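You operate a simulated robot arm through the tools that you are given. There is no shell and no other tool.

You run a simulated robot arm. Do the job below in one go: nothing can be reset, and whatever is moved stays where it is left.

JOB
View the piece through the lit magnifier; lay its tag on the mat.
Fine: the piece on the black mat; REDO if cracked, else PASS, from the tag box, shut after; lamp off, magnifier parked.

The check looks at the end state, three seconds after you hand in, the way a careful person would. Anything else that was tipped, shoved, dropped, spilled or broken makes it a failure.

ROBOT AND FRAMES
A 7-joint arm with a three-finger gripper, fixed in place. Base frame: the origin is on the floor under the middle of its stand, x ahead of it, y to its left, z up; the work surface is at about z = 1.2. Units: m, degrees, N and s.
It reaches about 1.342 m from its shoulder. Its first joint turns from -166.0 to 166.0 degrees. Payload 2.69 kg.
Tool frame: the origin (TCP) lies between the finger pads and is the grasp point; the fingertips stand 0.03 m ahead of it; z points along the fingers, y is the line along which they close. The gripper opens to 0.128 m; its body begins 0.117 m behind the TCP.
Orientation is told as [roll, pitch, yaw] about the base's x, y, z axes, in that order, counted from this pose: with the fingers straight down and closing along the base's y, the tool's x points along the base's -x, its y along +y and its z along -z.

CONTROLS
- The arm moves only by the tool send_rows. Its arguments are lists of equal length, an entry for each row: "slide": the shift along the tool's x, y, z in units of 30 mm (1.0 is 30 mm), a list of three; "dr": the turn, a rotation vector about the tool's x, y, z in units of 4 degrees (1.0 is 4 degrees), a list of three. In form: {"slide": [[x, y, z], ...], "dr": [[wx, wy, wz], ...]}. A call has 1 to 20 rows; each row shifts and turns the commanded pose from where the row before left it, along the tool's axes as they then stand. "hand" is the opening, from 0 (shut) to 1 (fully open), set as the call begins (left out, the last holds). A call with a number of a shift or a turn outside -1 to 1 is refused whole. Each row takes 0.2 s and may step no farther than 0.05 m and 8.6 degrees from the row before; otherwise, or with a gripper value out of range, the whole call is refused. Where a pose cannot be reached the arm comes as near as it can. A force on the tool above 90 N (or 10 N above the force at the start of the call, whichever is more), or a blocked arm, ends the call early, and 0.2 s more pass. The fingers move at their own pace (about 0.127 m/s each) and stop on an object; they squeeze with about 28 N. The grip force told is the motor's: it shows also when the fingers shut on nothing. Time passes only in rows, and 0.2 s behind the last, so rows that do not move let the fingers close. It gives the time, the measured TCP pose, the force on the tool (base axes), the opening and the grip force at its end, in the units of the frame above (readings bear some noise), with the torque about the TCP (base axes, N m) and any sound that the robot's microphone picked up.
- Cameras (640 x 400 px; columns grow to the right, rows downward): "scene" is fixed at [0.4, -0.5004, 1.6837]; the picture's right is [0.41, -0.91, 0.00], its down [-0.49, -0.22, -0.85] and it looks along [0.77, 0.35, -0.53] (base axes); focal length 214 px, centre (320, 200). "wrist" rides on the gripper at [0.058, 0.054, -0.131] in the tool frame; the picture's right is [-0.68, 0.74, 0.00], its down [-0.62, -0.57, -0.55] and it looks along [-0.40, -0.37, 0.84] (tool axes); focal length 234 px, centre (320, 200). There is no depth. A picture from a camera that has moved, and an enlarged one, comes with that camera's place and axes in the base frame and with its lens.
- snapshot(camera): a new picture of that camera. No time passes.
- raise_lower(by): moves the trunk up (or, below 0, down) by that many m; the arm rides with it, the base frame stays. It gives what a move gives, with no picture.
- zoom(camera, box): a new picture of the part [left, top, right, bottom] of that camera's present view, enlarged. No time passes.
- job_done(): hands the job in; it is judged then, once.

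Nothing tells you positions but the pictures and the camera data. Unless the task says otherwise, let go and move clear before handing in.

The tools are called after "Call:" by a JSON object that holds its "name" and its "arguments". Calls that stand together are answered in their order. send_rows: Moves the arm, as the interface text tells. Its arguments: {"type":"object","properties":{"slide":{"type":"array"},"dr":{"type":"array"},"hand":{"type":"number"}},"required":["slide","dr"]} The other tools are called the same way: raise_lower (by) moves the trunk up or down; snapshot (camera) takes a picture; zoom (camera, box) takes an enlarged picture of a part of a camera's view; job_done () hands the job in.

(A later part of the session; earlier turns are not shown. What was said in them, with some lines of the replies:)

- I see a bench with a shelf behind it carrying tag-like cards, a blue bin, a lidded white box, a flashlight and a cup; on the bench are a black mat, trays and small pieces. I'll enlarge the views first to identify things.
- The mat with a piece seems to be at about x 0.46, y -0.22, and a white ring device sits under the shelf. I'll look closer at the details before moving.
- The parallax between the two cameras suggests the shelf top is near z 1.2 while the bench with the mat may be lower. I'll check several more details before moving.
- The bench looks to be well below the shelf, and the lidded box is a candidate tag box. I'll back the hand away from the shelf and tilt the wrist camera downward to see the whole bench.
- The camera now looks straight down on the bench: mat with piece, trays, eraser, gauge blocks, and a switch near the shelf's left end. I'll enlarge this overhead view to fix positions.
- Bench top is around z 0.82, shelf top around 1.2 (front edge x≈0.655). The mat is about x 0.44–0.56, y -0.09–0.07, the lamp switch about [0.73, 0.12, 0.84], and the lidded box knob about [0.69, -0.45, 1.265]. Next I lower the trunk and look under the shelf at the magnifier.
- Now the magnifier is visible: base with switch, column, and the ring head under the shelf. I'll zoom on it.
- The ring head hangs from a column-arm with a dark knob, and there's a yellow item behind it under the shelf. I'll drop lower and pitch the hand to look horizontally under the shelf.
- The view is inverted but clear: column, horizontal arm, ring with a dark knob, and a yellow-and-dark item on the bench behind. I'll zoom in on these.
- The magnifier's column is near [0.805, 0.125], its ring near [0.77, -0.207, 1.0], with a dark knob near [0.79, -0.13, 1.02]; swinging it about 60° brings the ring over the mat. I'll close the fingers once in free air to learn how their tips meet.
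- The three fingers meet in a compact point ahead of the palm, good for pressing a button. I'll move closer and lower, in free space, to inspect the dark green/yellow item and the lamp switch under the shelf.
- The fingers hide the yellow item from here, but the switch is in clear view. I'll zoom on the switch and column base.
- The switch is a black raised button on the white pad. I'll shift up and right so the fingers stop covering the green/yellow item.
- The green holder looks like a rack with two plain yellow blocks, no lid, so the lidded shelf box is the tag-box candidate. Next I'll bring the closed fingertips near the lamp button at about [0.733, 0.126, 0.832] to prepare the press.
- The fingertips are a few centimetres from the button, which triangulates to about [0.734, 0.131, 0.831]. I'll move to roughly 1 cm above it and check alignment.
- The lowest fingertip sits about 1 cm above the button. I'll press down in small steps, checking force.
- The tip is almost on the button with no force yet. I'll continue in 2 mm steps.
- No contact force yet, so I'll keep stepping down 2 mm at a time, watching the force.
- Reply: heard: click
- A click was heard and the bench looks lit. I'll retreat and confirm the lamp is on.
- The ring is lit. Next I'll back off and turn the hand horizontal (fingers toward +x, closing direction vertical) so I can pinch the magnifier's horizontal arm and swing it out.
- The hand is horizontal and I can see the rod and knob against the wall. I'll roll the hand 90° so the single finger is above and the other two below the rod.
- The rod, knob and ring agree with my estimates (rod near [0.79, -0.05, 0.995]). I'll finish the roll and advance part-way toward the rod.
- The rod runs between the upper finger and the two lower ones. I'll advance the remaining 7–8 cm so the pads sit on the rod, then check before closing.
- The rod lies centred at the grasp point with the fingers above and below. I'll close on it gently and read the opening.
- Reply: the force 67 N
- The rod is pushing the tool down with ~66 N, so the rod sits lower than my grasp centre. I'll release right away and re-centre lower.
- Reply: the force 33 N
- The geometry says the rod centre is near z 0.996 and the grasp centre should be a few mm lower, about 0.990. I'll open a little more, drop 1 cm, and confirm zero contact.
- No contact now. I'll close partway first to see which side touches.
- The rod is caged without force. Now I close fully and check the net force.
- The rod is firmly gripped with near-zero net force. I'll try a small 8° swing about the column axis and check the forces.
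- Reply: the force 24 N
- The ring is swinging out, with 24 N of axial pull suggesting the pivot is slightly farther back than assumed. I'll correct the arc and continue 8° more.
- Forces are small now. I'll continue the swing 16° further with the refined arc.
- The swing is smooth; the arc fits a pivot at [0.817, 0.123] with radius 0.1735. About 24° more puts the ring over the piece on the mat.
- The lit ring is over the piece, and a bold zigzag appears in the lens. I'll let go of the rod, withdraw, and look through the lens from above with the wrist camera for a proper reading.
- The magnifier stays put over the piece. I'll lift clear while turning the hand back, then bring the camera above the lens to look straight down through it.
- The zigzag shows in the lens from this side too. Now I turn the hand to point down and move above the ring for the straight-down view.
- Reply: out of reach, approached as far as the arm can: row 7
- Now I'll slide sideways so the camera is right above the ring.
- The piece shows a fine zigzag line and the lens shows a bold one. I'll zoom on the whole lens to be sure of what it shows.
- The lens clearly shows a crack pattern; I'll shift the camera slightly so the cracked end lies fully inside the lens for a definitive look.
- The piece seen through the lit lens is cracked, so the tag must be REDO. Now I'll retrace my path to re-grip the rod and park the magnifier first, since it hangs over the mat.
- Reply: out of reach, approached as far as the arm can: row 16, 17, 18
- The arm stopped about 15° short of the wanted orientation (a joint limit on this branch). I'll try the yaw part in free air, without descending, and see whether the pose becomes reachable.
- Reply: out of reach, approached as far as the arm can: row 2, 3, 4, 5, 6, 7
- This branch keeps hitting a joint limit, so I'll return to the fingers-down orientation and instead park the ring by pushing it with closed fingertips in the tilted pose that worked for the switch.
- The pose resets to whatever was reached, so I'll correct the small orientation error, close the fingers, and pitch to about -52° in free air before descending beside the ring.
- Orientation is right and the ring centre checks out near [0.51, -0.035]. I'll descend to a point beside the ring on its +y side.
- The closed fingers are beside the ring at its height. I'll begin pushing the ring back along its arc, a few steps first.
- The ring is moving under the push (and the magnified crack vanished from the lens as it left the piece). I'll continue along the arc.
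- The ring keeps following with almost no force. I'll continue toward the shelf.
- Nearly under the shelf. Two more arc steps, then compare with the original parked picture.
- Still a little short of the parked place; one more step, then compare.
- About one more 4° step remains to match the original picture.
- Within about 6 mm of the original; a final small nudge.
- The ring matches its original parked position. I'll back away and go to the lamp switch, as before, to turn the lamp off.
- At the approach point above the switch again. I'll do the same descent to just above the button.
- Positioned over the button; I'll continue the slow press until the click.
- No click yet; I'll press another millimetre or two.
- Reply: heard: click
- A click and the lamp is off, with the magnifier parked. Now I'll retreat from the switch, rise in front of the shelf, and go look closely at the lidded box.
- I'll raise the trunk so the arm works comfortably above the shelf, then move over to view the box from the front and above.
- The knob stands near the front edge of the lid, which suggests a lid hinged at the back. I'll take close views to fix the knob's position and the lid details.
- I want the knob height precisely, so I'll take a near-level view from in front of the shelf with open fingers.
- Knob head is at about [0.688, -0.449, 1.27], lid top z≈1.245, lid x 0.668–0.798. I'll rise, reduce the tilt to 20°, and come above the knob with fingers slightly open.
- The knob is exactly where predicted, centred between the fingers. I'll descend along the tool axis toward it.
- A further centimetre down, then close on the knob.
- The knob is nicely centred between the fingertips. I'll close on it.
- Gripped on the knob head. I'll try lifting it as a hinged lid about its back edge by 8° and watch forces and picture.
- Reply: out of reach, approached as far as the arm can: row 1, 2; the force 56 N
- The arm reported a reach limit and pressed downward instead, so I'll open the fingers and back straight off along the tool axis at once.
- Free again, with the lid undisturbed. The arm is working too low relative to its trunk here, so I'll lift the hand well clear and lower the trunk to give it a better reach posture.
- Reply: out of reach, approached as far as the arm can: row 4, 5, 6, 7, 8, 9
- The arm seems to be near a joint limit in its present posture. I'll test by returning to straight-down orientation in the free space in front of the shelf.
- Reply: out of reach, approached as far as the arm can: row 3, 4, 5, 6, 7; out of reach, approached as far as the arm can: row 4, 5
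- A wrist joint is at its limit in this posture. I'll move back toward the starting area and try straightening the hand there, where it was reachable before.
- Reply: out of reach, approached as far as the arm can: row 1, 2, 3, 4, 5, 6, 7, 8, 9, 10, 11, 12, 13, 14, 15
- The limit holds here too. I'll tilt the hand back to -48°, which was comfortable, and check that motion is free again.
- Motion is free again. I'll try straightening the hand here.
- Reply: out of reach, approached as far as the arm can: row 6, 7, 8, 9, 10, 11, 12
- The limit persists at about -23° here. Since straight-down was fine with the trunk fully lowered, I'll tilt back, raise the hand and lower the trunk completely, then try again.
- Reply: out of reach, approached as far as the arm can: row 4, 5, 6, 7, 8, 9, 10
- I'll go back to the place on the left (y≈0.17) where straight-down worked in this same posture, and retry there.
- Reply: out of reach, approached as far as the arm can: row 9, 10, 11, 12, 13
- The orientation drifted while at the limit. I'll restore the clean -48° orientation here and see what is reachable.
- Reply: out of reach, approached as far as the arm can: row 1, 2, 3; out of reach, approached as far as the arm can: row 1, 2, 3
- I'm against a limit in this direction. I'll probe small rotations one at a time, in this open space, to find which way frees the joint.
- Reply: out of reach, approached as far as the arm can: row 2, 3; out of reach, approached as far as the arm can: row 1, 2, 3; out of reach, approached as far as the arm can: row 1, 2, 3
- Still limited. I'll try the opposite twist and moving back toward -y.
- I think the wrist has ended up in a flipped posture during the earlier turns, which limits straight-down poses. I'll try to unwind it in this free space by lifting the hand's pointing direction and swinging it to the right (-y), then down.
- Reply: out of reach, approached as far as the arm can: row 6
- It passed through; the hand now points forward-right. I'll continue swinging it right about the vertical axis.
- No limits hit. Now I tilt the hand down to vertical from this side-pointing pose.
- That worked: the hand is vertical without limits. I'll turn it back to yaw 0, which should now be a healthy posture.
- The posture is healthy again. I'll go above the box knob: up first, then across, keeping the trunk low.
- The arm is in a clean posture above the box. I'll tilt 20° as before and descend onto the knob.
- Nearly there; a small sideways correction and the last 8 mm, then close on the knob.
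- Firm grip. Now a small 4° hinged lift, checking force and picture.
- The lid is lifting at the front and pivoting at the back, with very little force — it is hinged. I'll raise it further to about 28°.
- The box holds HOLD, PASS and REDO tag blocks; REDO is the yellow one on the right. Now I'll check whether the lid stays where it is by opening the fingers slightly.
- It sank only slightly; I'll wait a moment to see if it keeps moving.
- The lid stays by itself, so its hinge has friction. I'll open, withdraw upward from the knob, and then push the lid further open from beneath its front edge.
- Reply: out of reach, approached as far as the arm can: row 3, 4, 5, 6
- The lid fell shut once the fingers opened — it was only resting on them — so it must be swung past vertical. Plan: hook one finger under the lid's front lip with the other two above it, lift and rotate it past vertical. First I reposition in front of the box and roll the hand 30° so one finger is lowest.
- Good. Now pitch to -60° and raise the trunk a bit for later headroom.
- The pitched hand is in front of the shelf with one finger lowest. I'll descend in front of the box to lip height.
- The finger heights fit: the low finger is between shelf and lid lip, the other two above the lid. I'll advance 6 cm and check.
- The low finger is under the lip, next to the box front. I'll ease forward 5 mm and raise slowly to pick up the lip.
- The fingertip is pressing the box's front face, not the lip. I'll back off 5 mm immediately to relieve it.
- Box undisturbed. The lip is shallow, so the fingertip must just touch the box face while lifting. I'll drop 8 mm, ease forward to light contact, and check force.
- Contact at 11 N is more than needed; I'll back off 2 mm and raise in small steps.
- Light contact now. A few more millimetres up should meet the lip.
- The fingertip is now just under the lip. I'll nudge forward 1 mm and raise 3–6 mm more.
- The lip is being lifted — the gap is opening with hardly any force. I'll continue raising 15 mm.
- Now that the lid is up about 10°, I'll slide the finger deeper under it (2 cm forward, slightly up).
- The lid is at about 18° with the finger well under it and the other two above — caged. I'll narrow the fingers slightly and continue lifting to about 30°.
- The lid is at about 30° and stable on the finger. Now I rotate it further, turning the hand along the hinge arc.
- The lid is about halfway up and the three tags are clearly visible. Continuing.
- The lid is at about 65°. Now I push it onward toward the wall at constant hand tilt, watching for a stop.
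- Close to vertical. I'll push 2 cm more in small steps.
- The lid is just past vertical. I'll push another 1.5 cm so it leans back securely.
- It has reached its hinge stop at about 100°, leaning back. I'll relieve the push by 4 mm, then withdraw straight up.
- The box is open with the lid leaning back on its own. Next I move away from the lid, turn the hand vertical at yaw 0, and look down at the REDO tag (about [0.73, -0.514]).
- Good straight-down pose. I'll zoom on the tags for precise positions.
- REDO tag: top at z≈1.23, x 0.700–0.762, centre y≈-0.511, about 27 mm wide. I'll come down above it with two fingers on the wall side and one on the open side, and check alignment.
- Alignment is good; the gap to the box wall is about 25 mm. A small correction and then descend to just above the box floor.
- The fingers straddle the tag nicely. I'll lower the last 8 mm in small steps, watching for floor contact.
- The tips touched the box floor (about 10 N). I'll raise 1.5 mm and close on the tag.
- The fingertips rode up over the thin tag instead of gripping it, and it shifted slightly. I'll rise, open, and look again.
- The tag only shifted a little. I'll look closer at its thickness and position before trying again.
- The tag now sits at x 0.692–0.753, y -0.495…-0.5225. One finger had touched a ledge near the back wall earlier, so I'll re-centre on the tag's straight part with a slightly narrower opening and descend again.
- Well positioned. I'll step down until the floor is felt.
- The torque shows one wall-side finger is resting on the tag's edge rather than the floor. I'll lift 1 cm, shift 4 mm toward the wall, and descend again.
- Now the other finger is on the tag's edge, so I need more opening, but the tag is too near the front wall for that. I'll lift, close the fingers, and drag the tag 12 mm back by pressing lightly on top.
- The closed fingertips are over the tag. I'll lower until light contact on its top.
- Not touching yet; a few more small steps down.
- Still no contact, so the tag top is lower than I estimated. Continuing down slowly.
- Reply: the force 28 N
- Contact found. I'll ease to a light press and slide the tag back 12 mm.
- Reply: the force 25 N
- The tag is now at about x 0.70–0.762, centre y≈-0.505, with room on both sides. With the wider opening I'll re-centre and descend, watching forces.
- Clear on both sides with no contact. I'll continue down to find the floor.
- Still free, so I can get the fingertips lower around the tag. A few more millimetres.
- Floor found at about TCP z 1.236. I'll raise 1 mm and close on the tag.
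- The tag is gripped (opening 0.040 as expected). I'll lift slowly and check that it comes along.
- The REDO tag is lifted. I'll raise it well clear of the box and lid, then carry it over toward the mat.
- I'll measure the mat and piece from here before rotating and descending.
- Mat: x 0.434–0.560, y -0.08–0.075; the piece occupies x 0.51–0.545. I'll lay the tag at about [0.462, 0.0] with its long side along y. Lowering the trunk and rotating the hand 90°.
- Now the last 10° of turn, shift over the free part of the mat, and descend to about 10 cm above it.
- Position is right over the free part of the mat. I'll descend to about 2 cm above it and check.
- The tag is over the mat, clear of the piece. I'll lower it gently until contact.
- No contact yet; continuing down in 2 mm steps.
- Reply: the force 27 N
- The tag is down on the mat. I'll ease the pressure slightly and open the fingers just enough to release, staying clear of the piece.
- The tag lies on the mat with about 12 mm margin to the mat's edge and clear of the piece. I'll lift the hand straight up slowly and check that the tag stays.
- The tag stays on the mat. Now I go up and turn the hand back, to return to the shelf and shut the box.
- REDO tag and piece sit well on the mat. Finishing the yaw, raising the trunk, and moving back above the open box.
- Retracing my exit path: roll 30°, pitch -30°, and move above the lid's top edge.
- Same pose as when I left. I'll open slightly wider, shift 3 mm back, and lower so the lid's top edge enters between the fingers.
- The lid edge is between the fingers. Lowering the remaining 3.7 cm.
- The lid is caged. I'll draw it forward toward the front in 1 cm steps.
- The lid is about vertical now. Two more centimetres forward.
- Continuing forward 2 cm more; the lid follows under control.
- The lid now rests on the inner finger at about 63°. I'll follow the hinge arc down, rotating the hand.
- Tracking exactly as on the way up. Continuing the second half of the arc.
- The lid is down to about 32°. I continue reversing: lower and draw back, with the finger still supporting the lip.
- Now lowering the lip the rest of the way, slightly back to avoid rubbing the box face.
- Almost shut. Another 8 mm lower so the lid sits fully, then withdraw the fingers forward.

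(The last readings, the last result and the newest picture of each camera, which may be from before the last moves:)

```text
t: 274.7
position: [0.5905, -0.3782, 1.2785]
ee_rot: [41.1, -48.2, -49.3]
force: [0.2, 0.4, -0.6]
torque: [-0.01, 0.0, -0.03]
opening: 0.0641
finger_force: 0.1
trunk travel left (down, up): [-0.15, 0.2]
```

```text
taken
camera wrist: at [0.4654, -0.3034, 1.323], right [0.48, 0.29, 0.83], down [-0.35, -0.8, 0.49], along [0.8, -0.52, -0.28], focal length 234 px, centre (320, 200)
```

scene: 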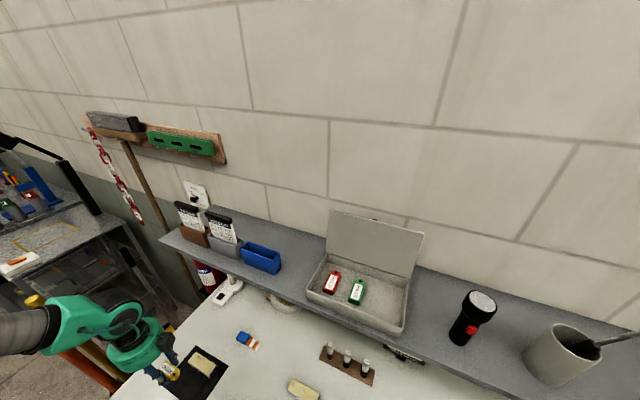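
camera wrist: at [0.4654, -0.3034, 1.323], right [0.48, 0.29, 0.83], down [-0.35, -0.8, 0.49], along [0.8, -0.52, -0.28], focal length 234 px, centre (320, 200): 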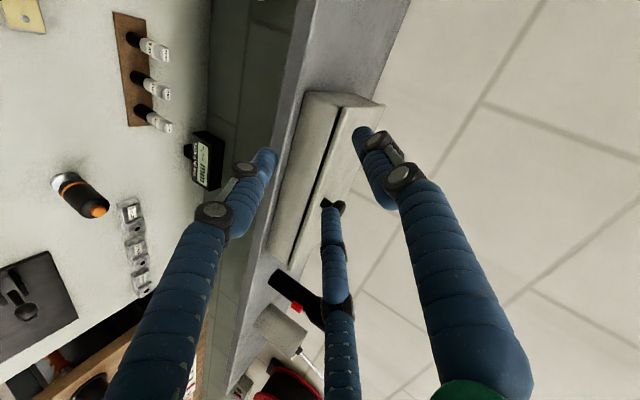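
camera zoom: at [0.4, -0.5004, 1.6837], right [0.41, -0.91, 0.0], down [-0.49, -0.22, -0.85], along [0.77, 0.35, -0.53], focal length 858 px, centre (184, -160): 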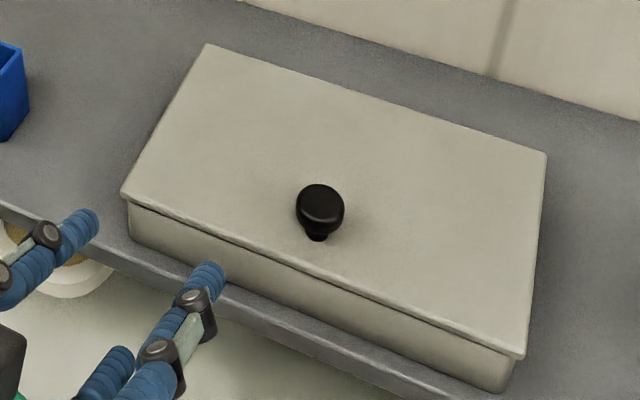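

The box is shut and in its place. I'll withdraw the hand clear and do a final check of everything.

Call:
{"name": "send_rows", "arguments": {"slide": [[0.433, -0.25, -0.866], [0.433, -0.25, -0.866], [0.433, -0.25, -0.866], [-0.75, 0.433, -0.5], [-0.75, 0.433, -0.5], [-0.75, 0.433, -0.5], [-0.75, 0.433, -0.5], [-0.75, 0.433, -0.5], [0, 0, 0]], "dr": [[0, 0, 0], [0, 0, 0], [0, 0, 0], [0, 0, 0], [0, 0, 0], [0, 0, 0], [0, 0, 0], [0, 0, 0], [0, 0, 0]]}}

Call:
{"name": "snapshot", "arguments": {"camera": "scene"}}

Call:
{"name": "snapshot", "arguments": {"camera": "wrist"}}

Call:
{"name": "zoom", "arguments": {"camera": "scene", "box": [190, 250, 320, 330]}}

Call:
{"name": "zoom", "arguments": {"camera": "scene", "box": [130, 310, 260, 400]}}

```text
t: 275.6
position: [0.5538, -0.304, 1.2675]
ee_rot: [41.5, -46.4, -41.0]
force: [0.0, -1.0, -0.5]
torque: [0.03, 0.05, 0.06]
opening: 0.0639
finger_force: 0.0
trunk travel left (down, up): [-0.15, 0.2]
stopped in row 4: the arm was blocked; the commanded pose is now the measured one
```

```text
taken
```

scene: 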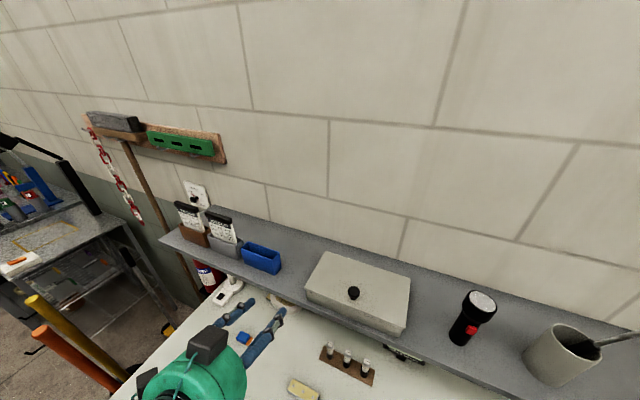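

```text
taken
camera wrist: at [0.4199, -0.2498, 1.3167], right [0.45, 0.34, 0.83], down [-0.22, -0.86, 0.47], along [0.87, -0.39, -0.31], focal length 234 px, centre (320, 200)
```

wrist: 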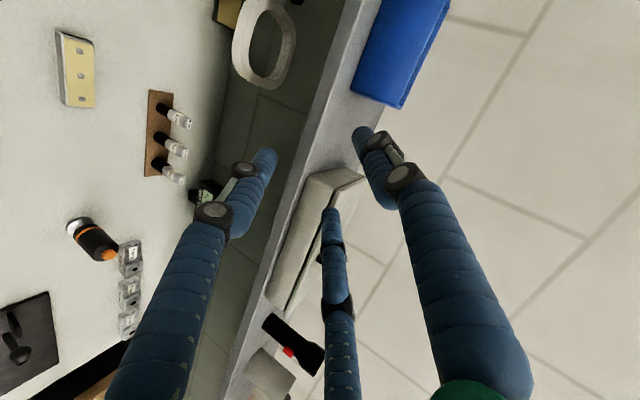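

```text
4.92 times, centred on (255, 290) of scene
camera zoom: at [0.4, -0.5004, 1.6837], right [0.41, -0.91, 0.0], down [-0.49, -0.22, -0.85], along [0.77, 0.35, -0.53], focal length 1056 px, centre (640, -243)
```

zoom: 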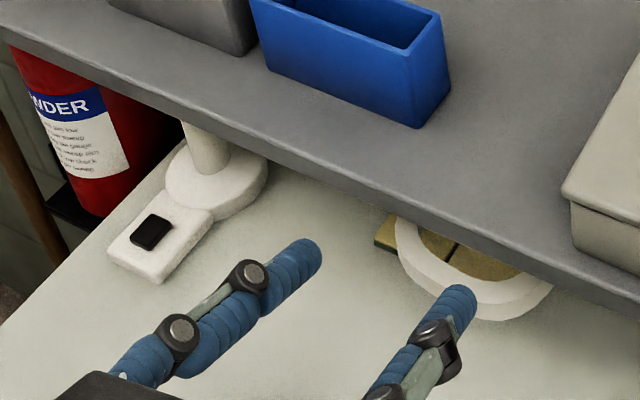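

```text
4.44 times, centred on (195, 355) of scene
camera zoom: at [0.4, -0.5004, 1.6837], right [0.41, -0.91, 0.0], down [-0.49, -0.22, -0.85], along [0.77, 0.35, -0.53], focal length 953 px, centre (876, -489)
```

zoom: 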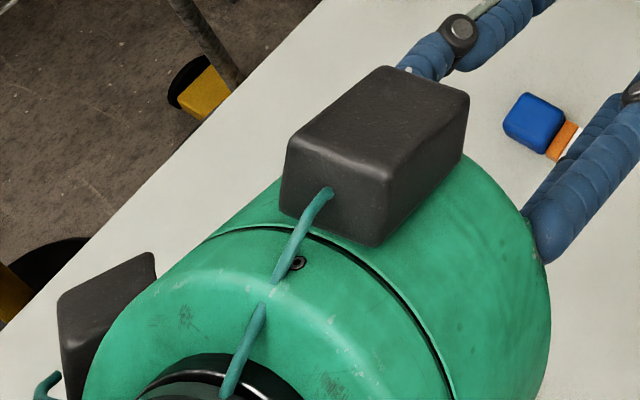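

The arm reported being blocked while folding back (no tool force, nothing seen disturbed). I'll move straight up from here instead.

Call:
{"name": "send_rows", "arguments": {"slide": [[-0.44, 0.277, -0.311], [-0.66, 0.415, -0.467], [-0.66, 0.415, -0.467], [-0.66, 0.415, -0.467], [-0.66, 0.415, -0.467], [-0.66, 0.415, -0.467], [0, 0, 0]], "dr": [[0, 0, 0], [0, 0, 0], [0, 0, 0], [0, 0, 0], [0, 0, 0], [0, 0, 0], [0, 0, 0]]}}

Call:
{"name": "snapshot", "arguments": {"camera": "scene"}}

Call:
{"name": "snapshot", "arguments": {"camera": "wrist"}}

```text
t: 277.2
position: [0.5529, -0.3041, 1.4241]
ee_rot: [41.5, -46.6, -41.0]
force: [-0.7, -0.4, -0.3]
torque: [-0.04, 0.02, 0.01]
opening: 0.0639
finger_force: 0.1
trunk travel left (down, up): [-0.15, 0.2]
```

```text
taken
```

scene: 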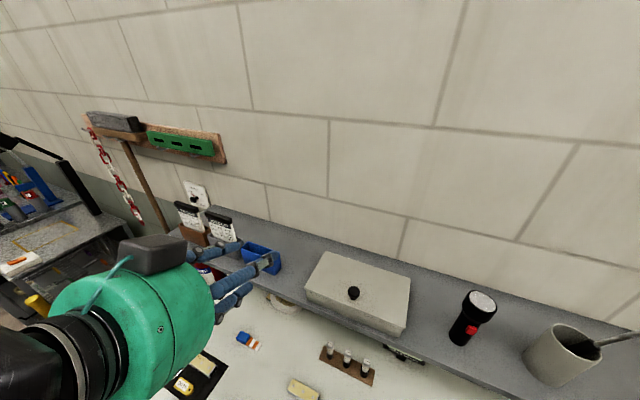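

```text
taken
camera wrist: at [0.4192, -0.2497, 1.4729], right [0.45, 0.34, 0.83], down [-0.22, -0.85, 0.47], along [0.87, -0.39, -0.31], focal length 234 px, centre (320, 200)
```

wrist: 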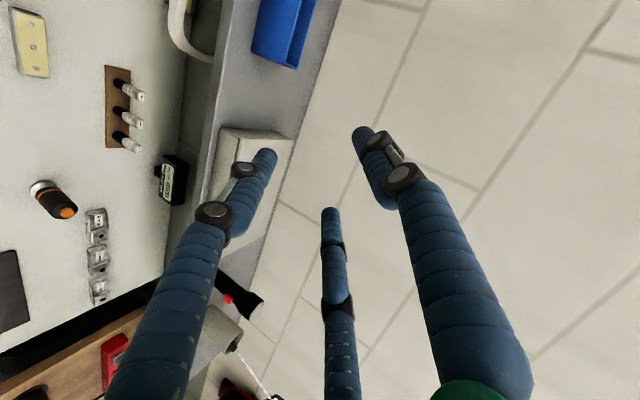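

I'll straighten the hand to vertical for a good final overview of the bench and shelf.

Call:
{"name": "send_rows", "arguments": {"slide": [[0, 0, 0], [0, 0, 0], [0, 0, 0], [0, 0, 0], [0, 0, 0], [0, 0, 0], [0, 0, 0], [0, 0, 0], [0, 0, 0], [0, 0, 0], [0, 0, 0], [0, 0, 0], [0, 0, 0], [0, 0, 0], [0, 0, 0]], "dr": [[0.53, 0.835, 0], [0.53, 0.835, 0], [0.53, 0.835, 0], [0.53, 0.835, 0], [0.53, 0.835, 0], [0.53, 0.835, 0], [0.53, 0.835, 0], [0.53, 0.835, 0], [0.53, 0.835, 0], [0.53, 0.835, 0], [0.53, 0.835, 0], [0.53, 0.835, 0], [0.53, 0.835, 0], [0.53, 0.835, 0], [0.53, 0.835, 0]]}}

Call:
{"name": "snapshot", "arguments": {"camera": "wrist"}}

Call:
{"name": "snapshot", "arguments": {"camera": "scene"}}

Call:
{"name": "zoom", "arguments": {"camera": "scene", "box": [190, 250, 320, 330]}}

Call:
{"name": "zoom", "arguments": {"camera": "scene", "box": [130, 310, 260, 400]}}

```text
t: 280.4
position: [0.5519, -0.3057, 1.4219]
ee_rot: [-0.3, 0.4, -22.7]
force: [-0.2, -0.1, -0.7]
torque: [-0.03, -0.02, -0.04]
opening: 0.064
finger_force: 0.1
trunk travel left (down, up): [-0.15, 0.2]
```

```text
taken
camera wrist: at [0.5213, -0.2331, 1.5523], right [0.91, 0.42, -0.01], down [0.35, -0.76, 0.55], along [0.22, -0.5, -0.84], focal length 234 px, centre (320, 200)
```

wrist: 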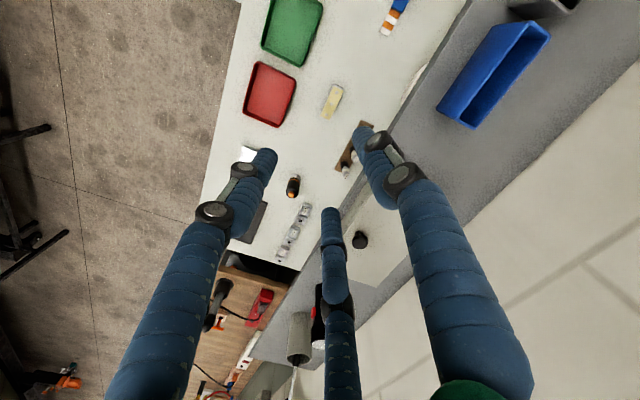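

```text
taken
```

scene: 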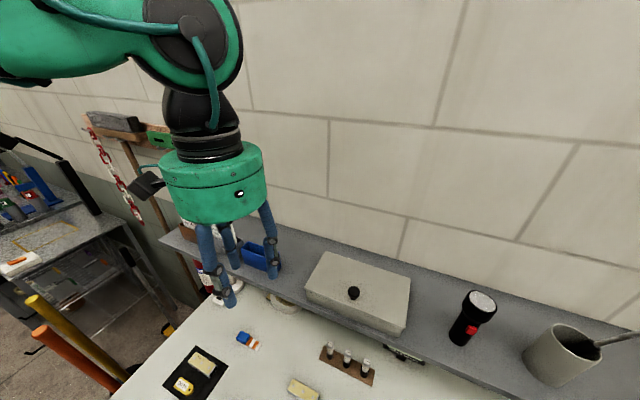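

```text
4.92 times, centred on (255, 290) of scene
camera zoom: at [0.4, -0.5004, 1.6837], right [0.41, -0.91, 0.0], down [-0.49, -0.22, -0.85], along [0.77, 0.35, -0.53], focal length 1056 px, centre (640, -243)
```

zoom: 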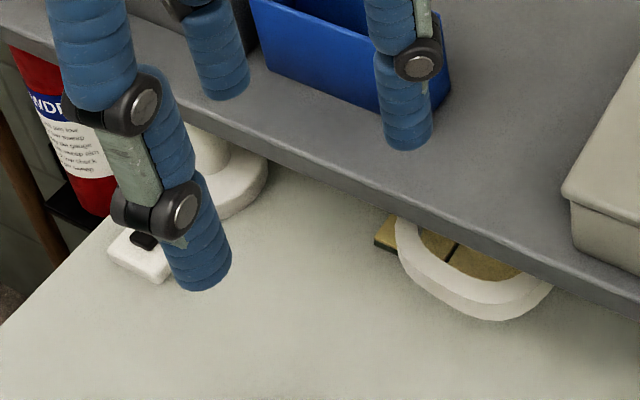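

```text
4.44 times, centred on (195, 355) of scene
camera zoom: at [0.4, -0.5004, 1.6837], right [0.41, -0.91, 0.0], down [-0.49, -0.22, -0.85], along [0.77, 0.35, -0.53], focal length 953 px, centre (876, -489)
```

zoom: 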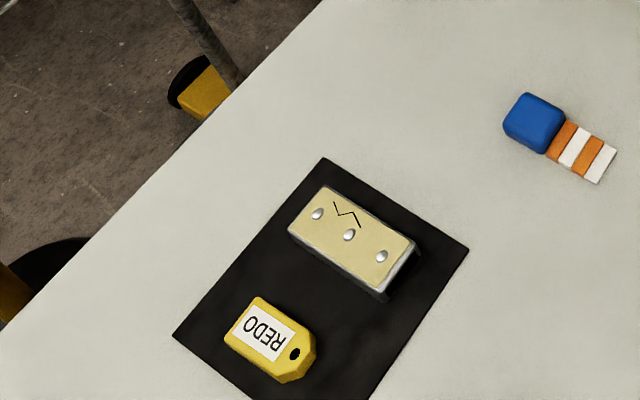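

Final check: the REDO tag lies flat on the black mat beside the cracked piece. The tag box is shut where it stood, the lamp is off, the magnifier matches its original parked place, and the hand is clear. Handing in.

Call:
{"name": "job_done", "arguments": {}}

```text
The job is handed in.
```

The job is handed in. The piece on the black mat is cracked, so I laid the REDO tag on the mat beside it.

- **Inspection:** I lit the lamp, swung the magnifier over the piece and looked down through the lens. It showed a clear zigzag crack.
- **Tag:** REDO came from the lidded box on the shelf. It now lies flat on the mat, about 12 mm in from the edge and clear of the piece.
- **Tag box:** It is shut and in the same place. HOLD and PASS are still inside.
- **Lamp and magnifier:** The lamp is off. The magnifier is back where it started, judged by comparing the scene pictures.

Three things went wrong along the way:

- **Lid:** It fell shut once from about 28 degrees while I was working out how to open it.
- **REDO tag:** I shifted it a couple of centimetres inside the box before I got a grip on it.
- **Arm:** It stopped once, reported as blocked, while I was backing away at the end. There was no force on the tool, and the pictures show nothing else moved.
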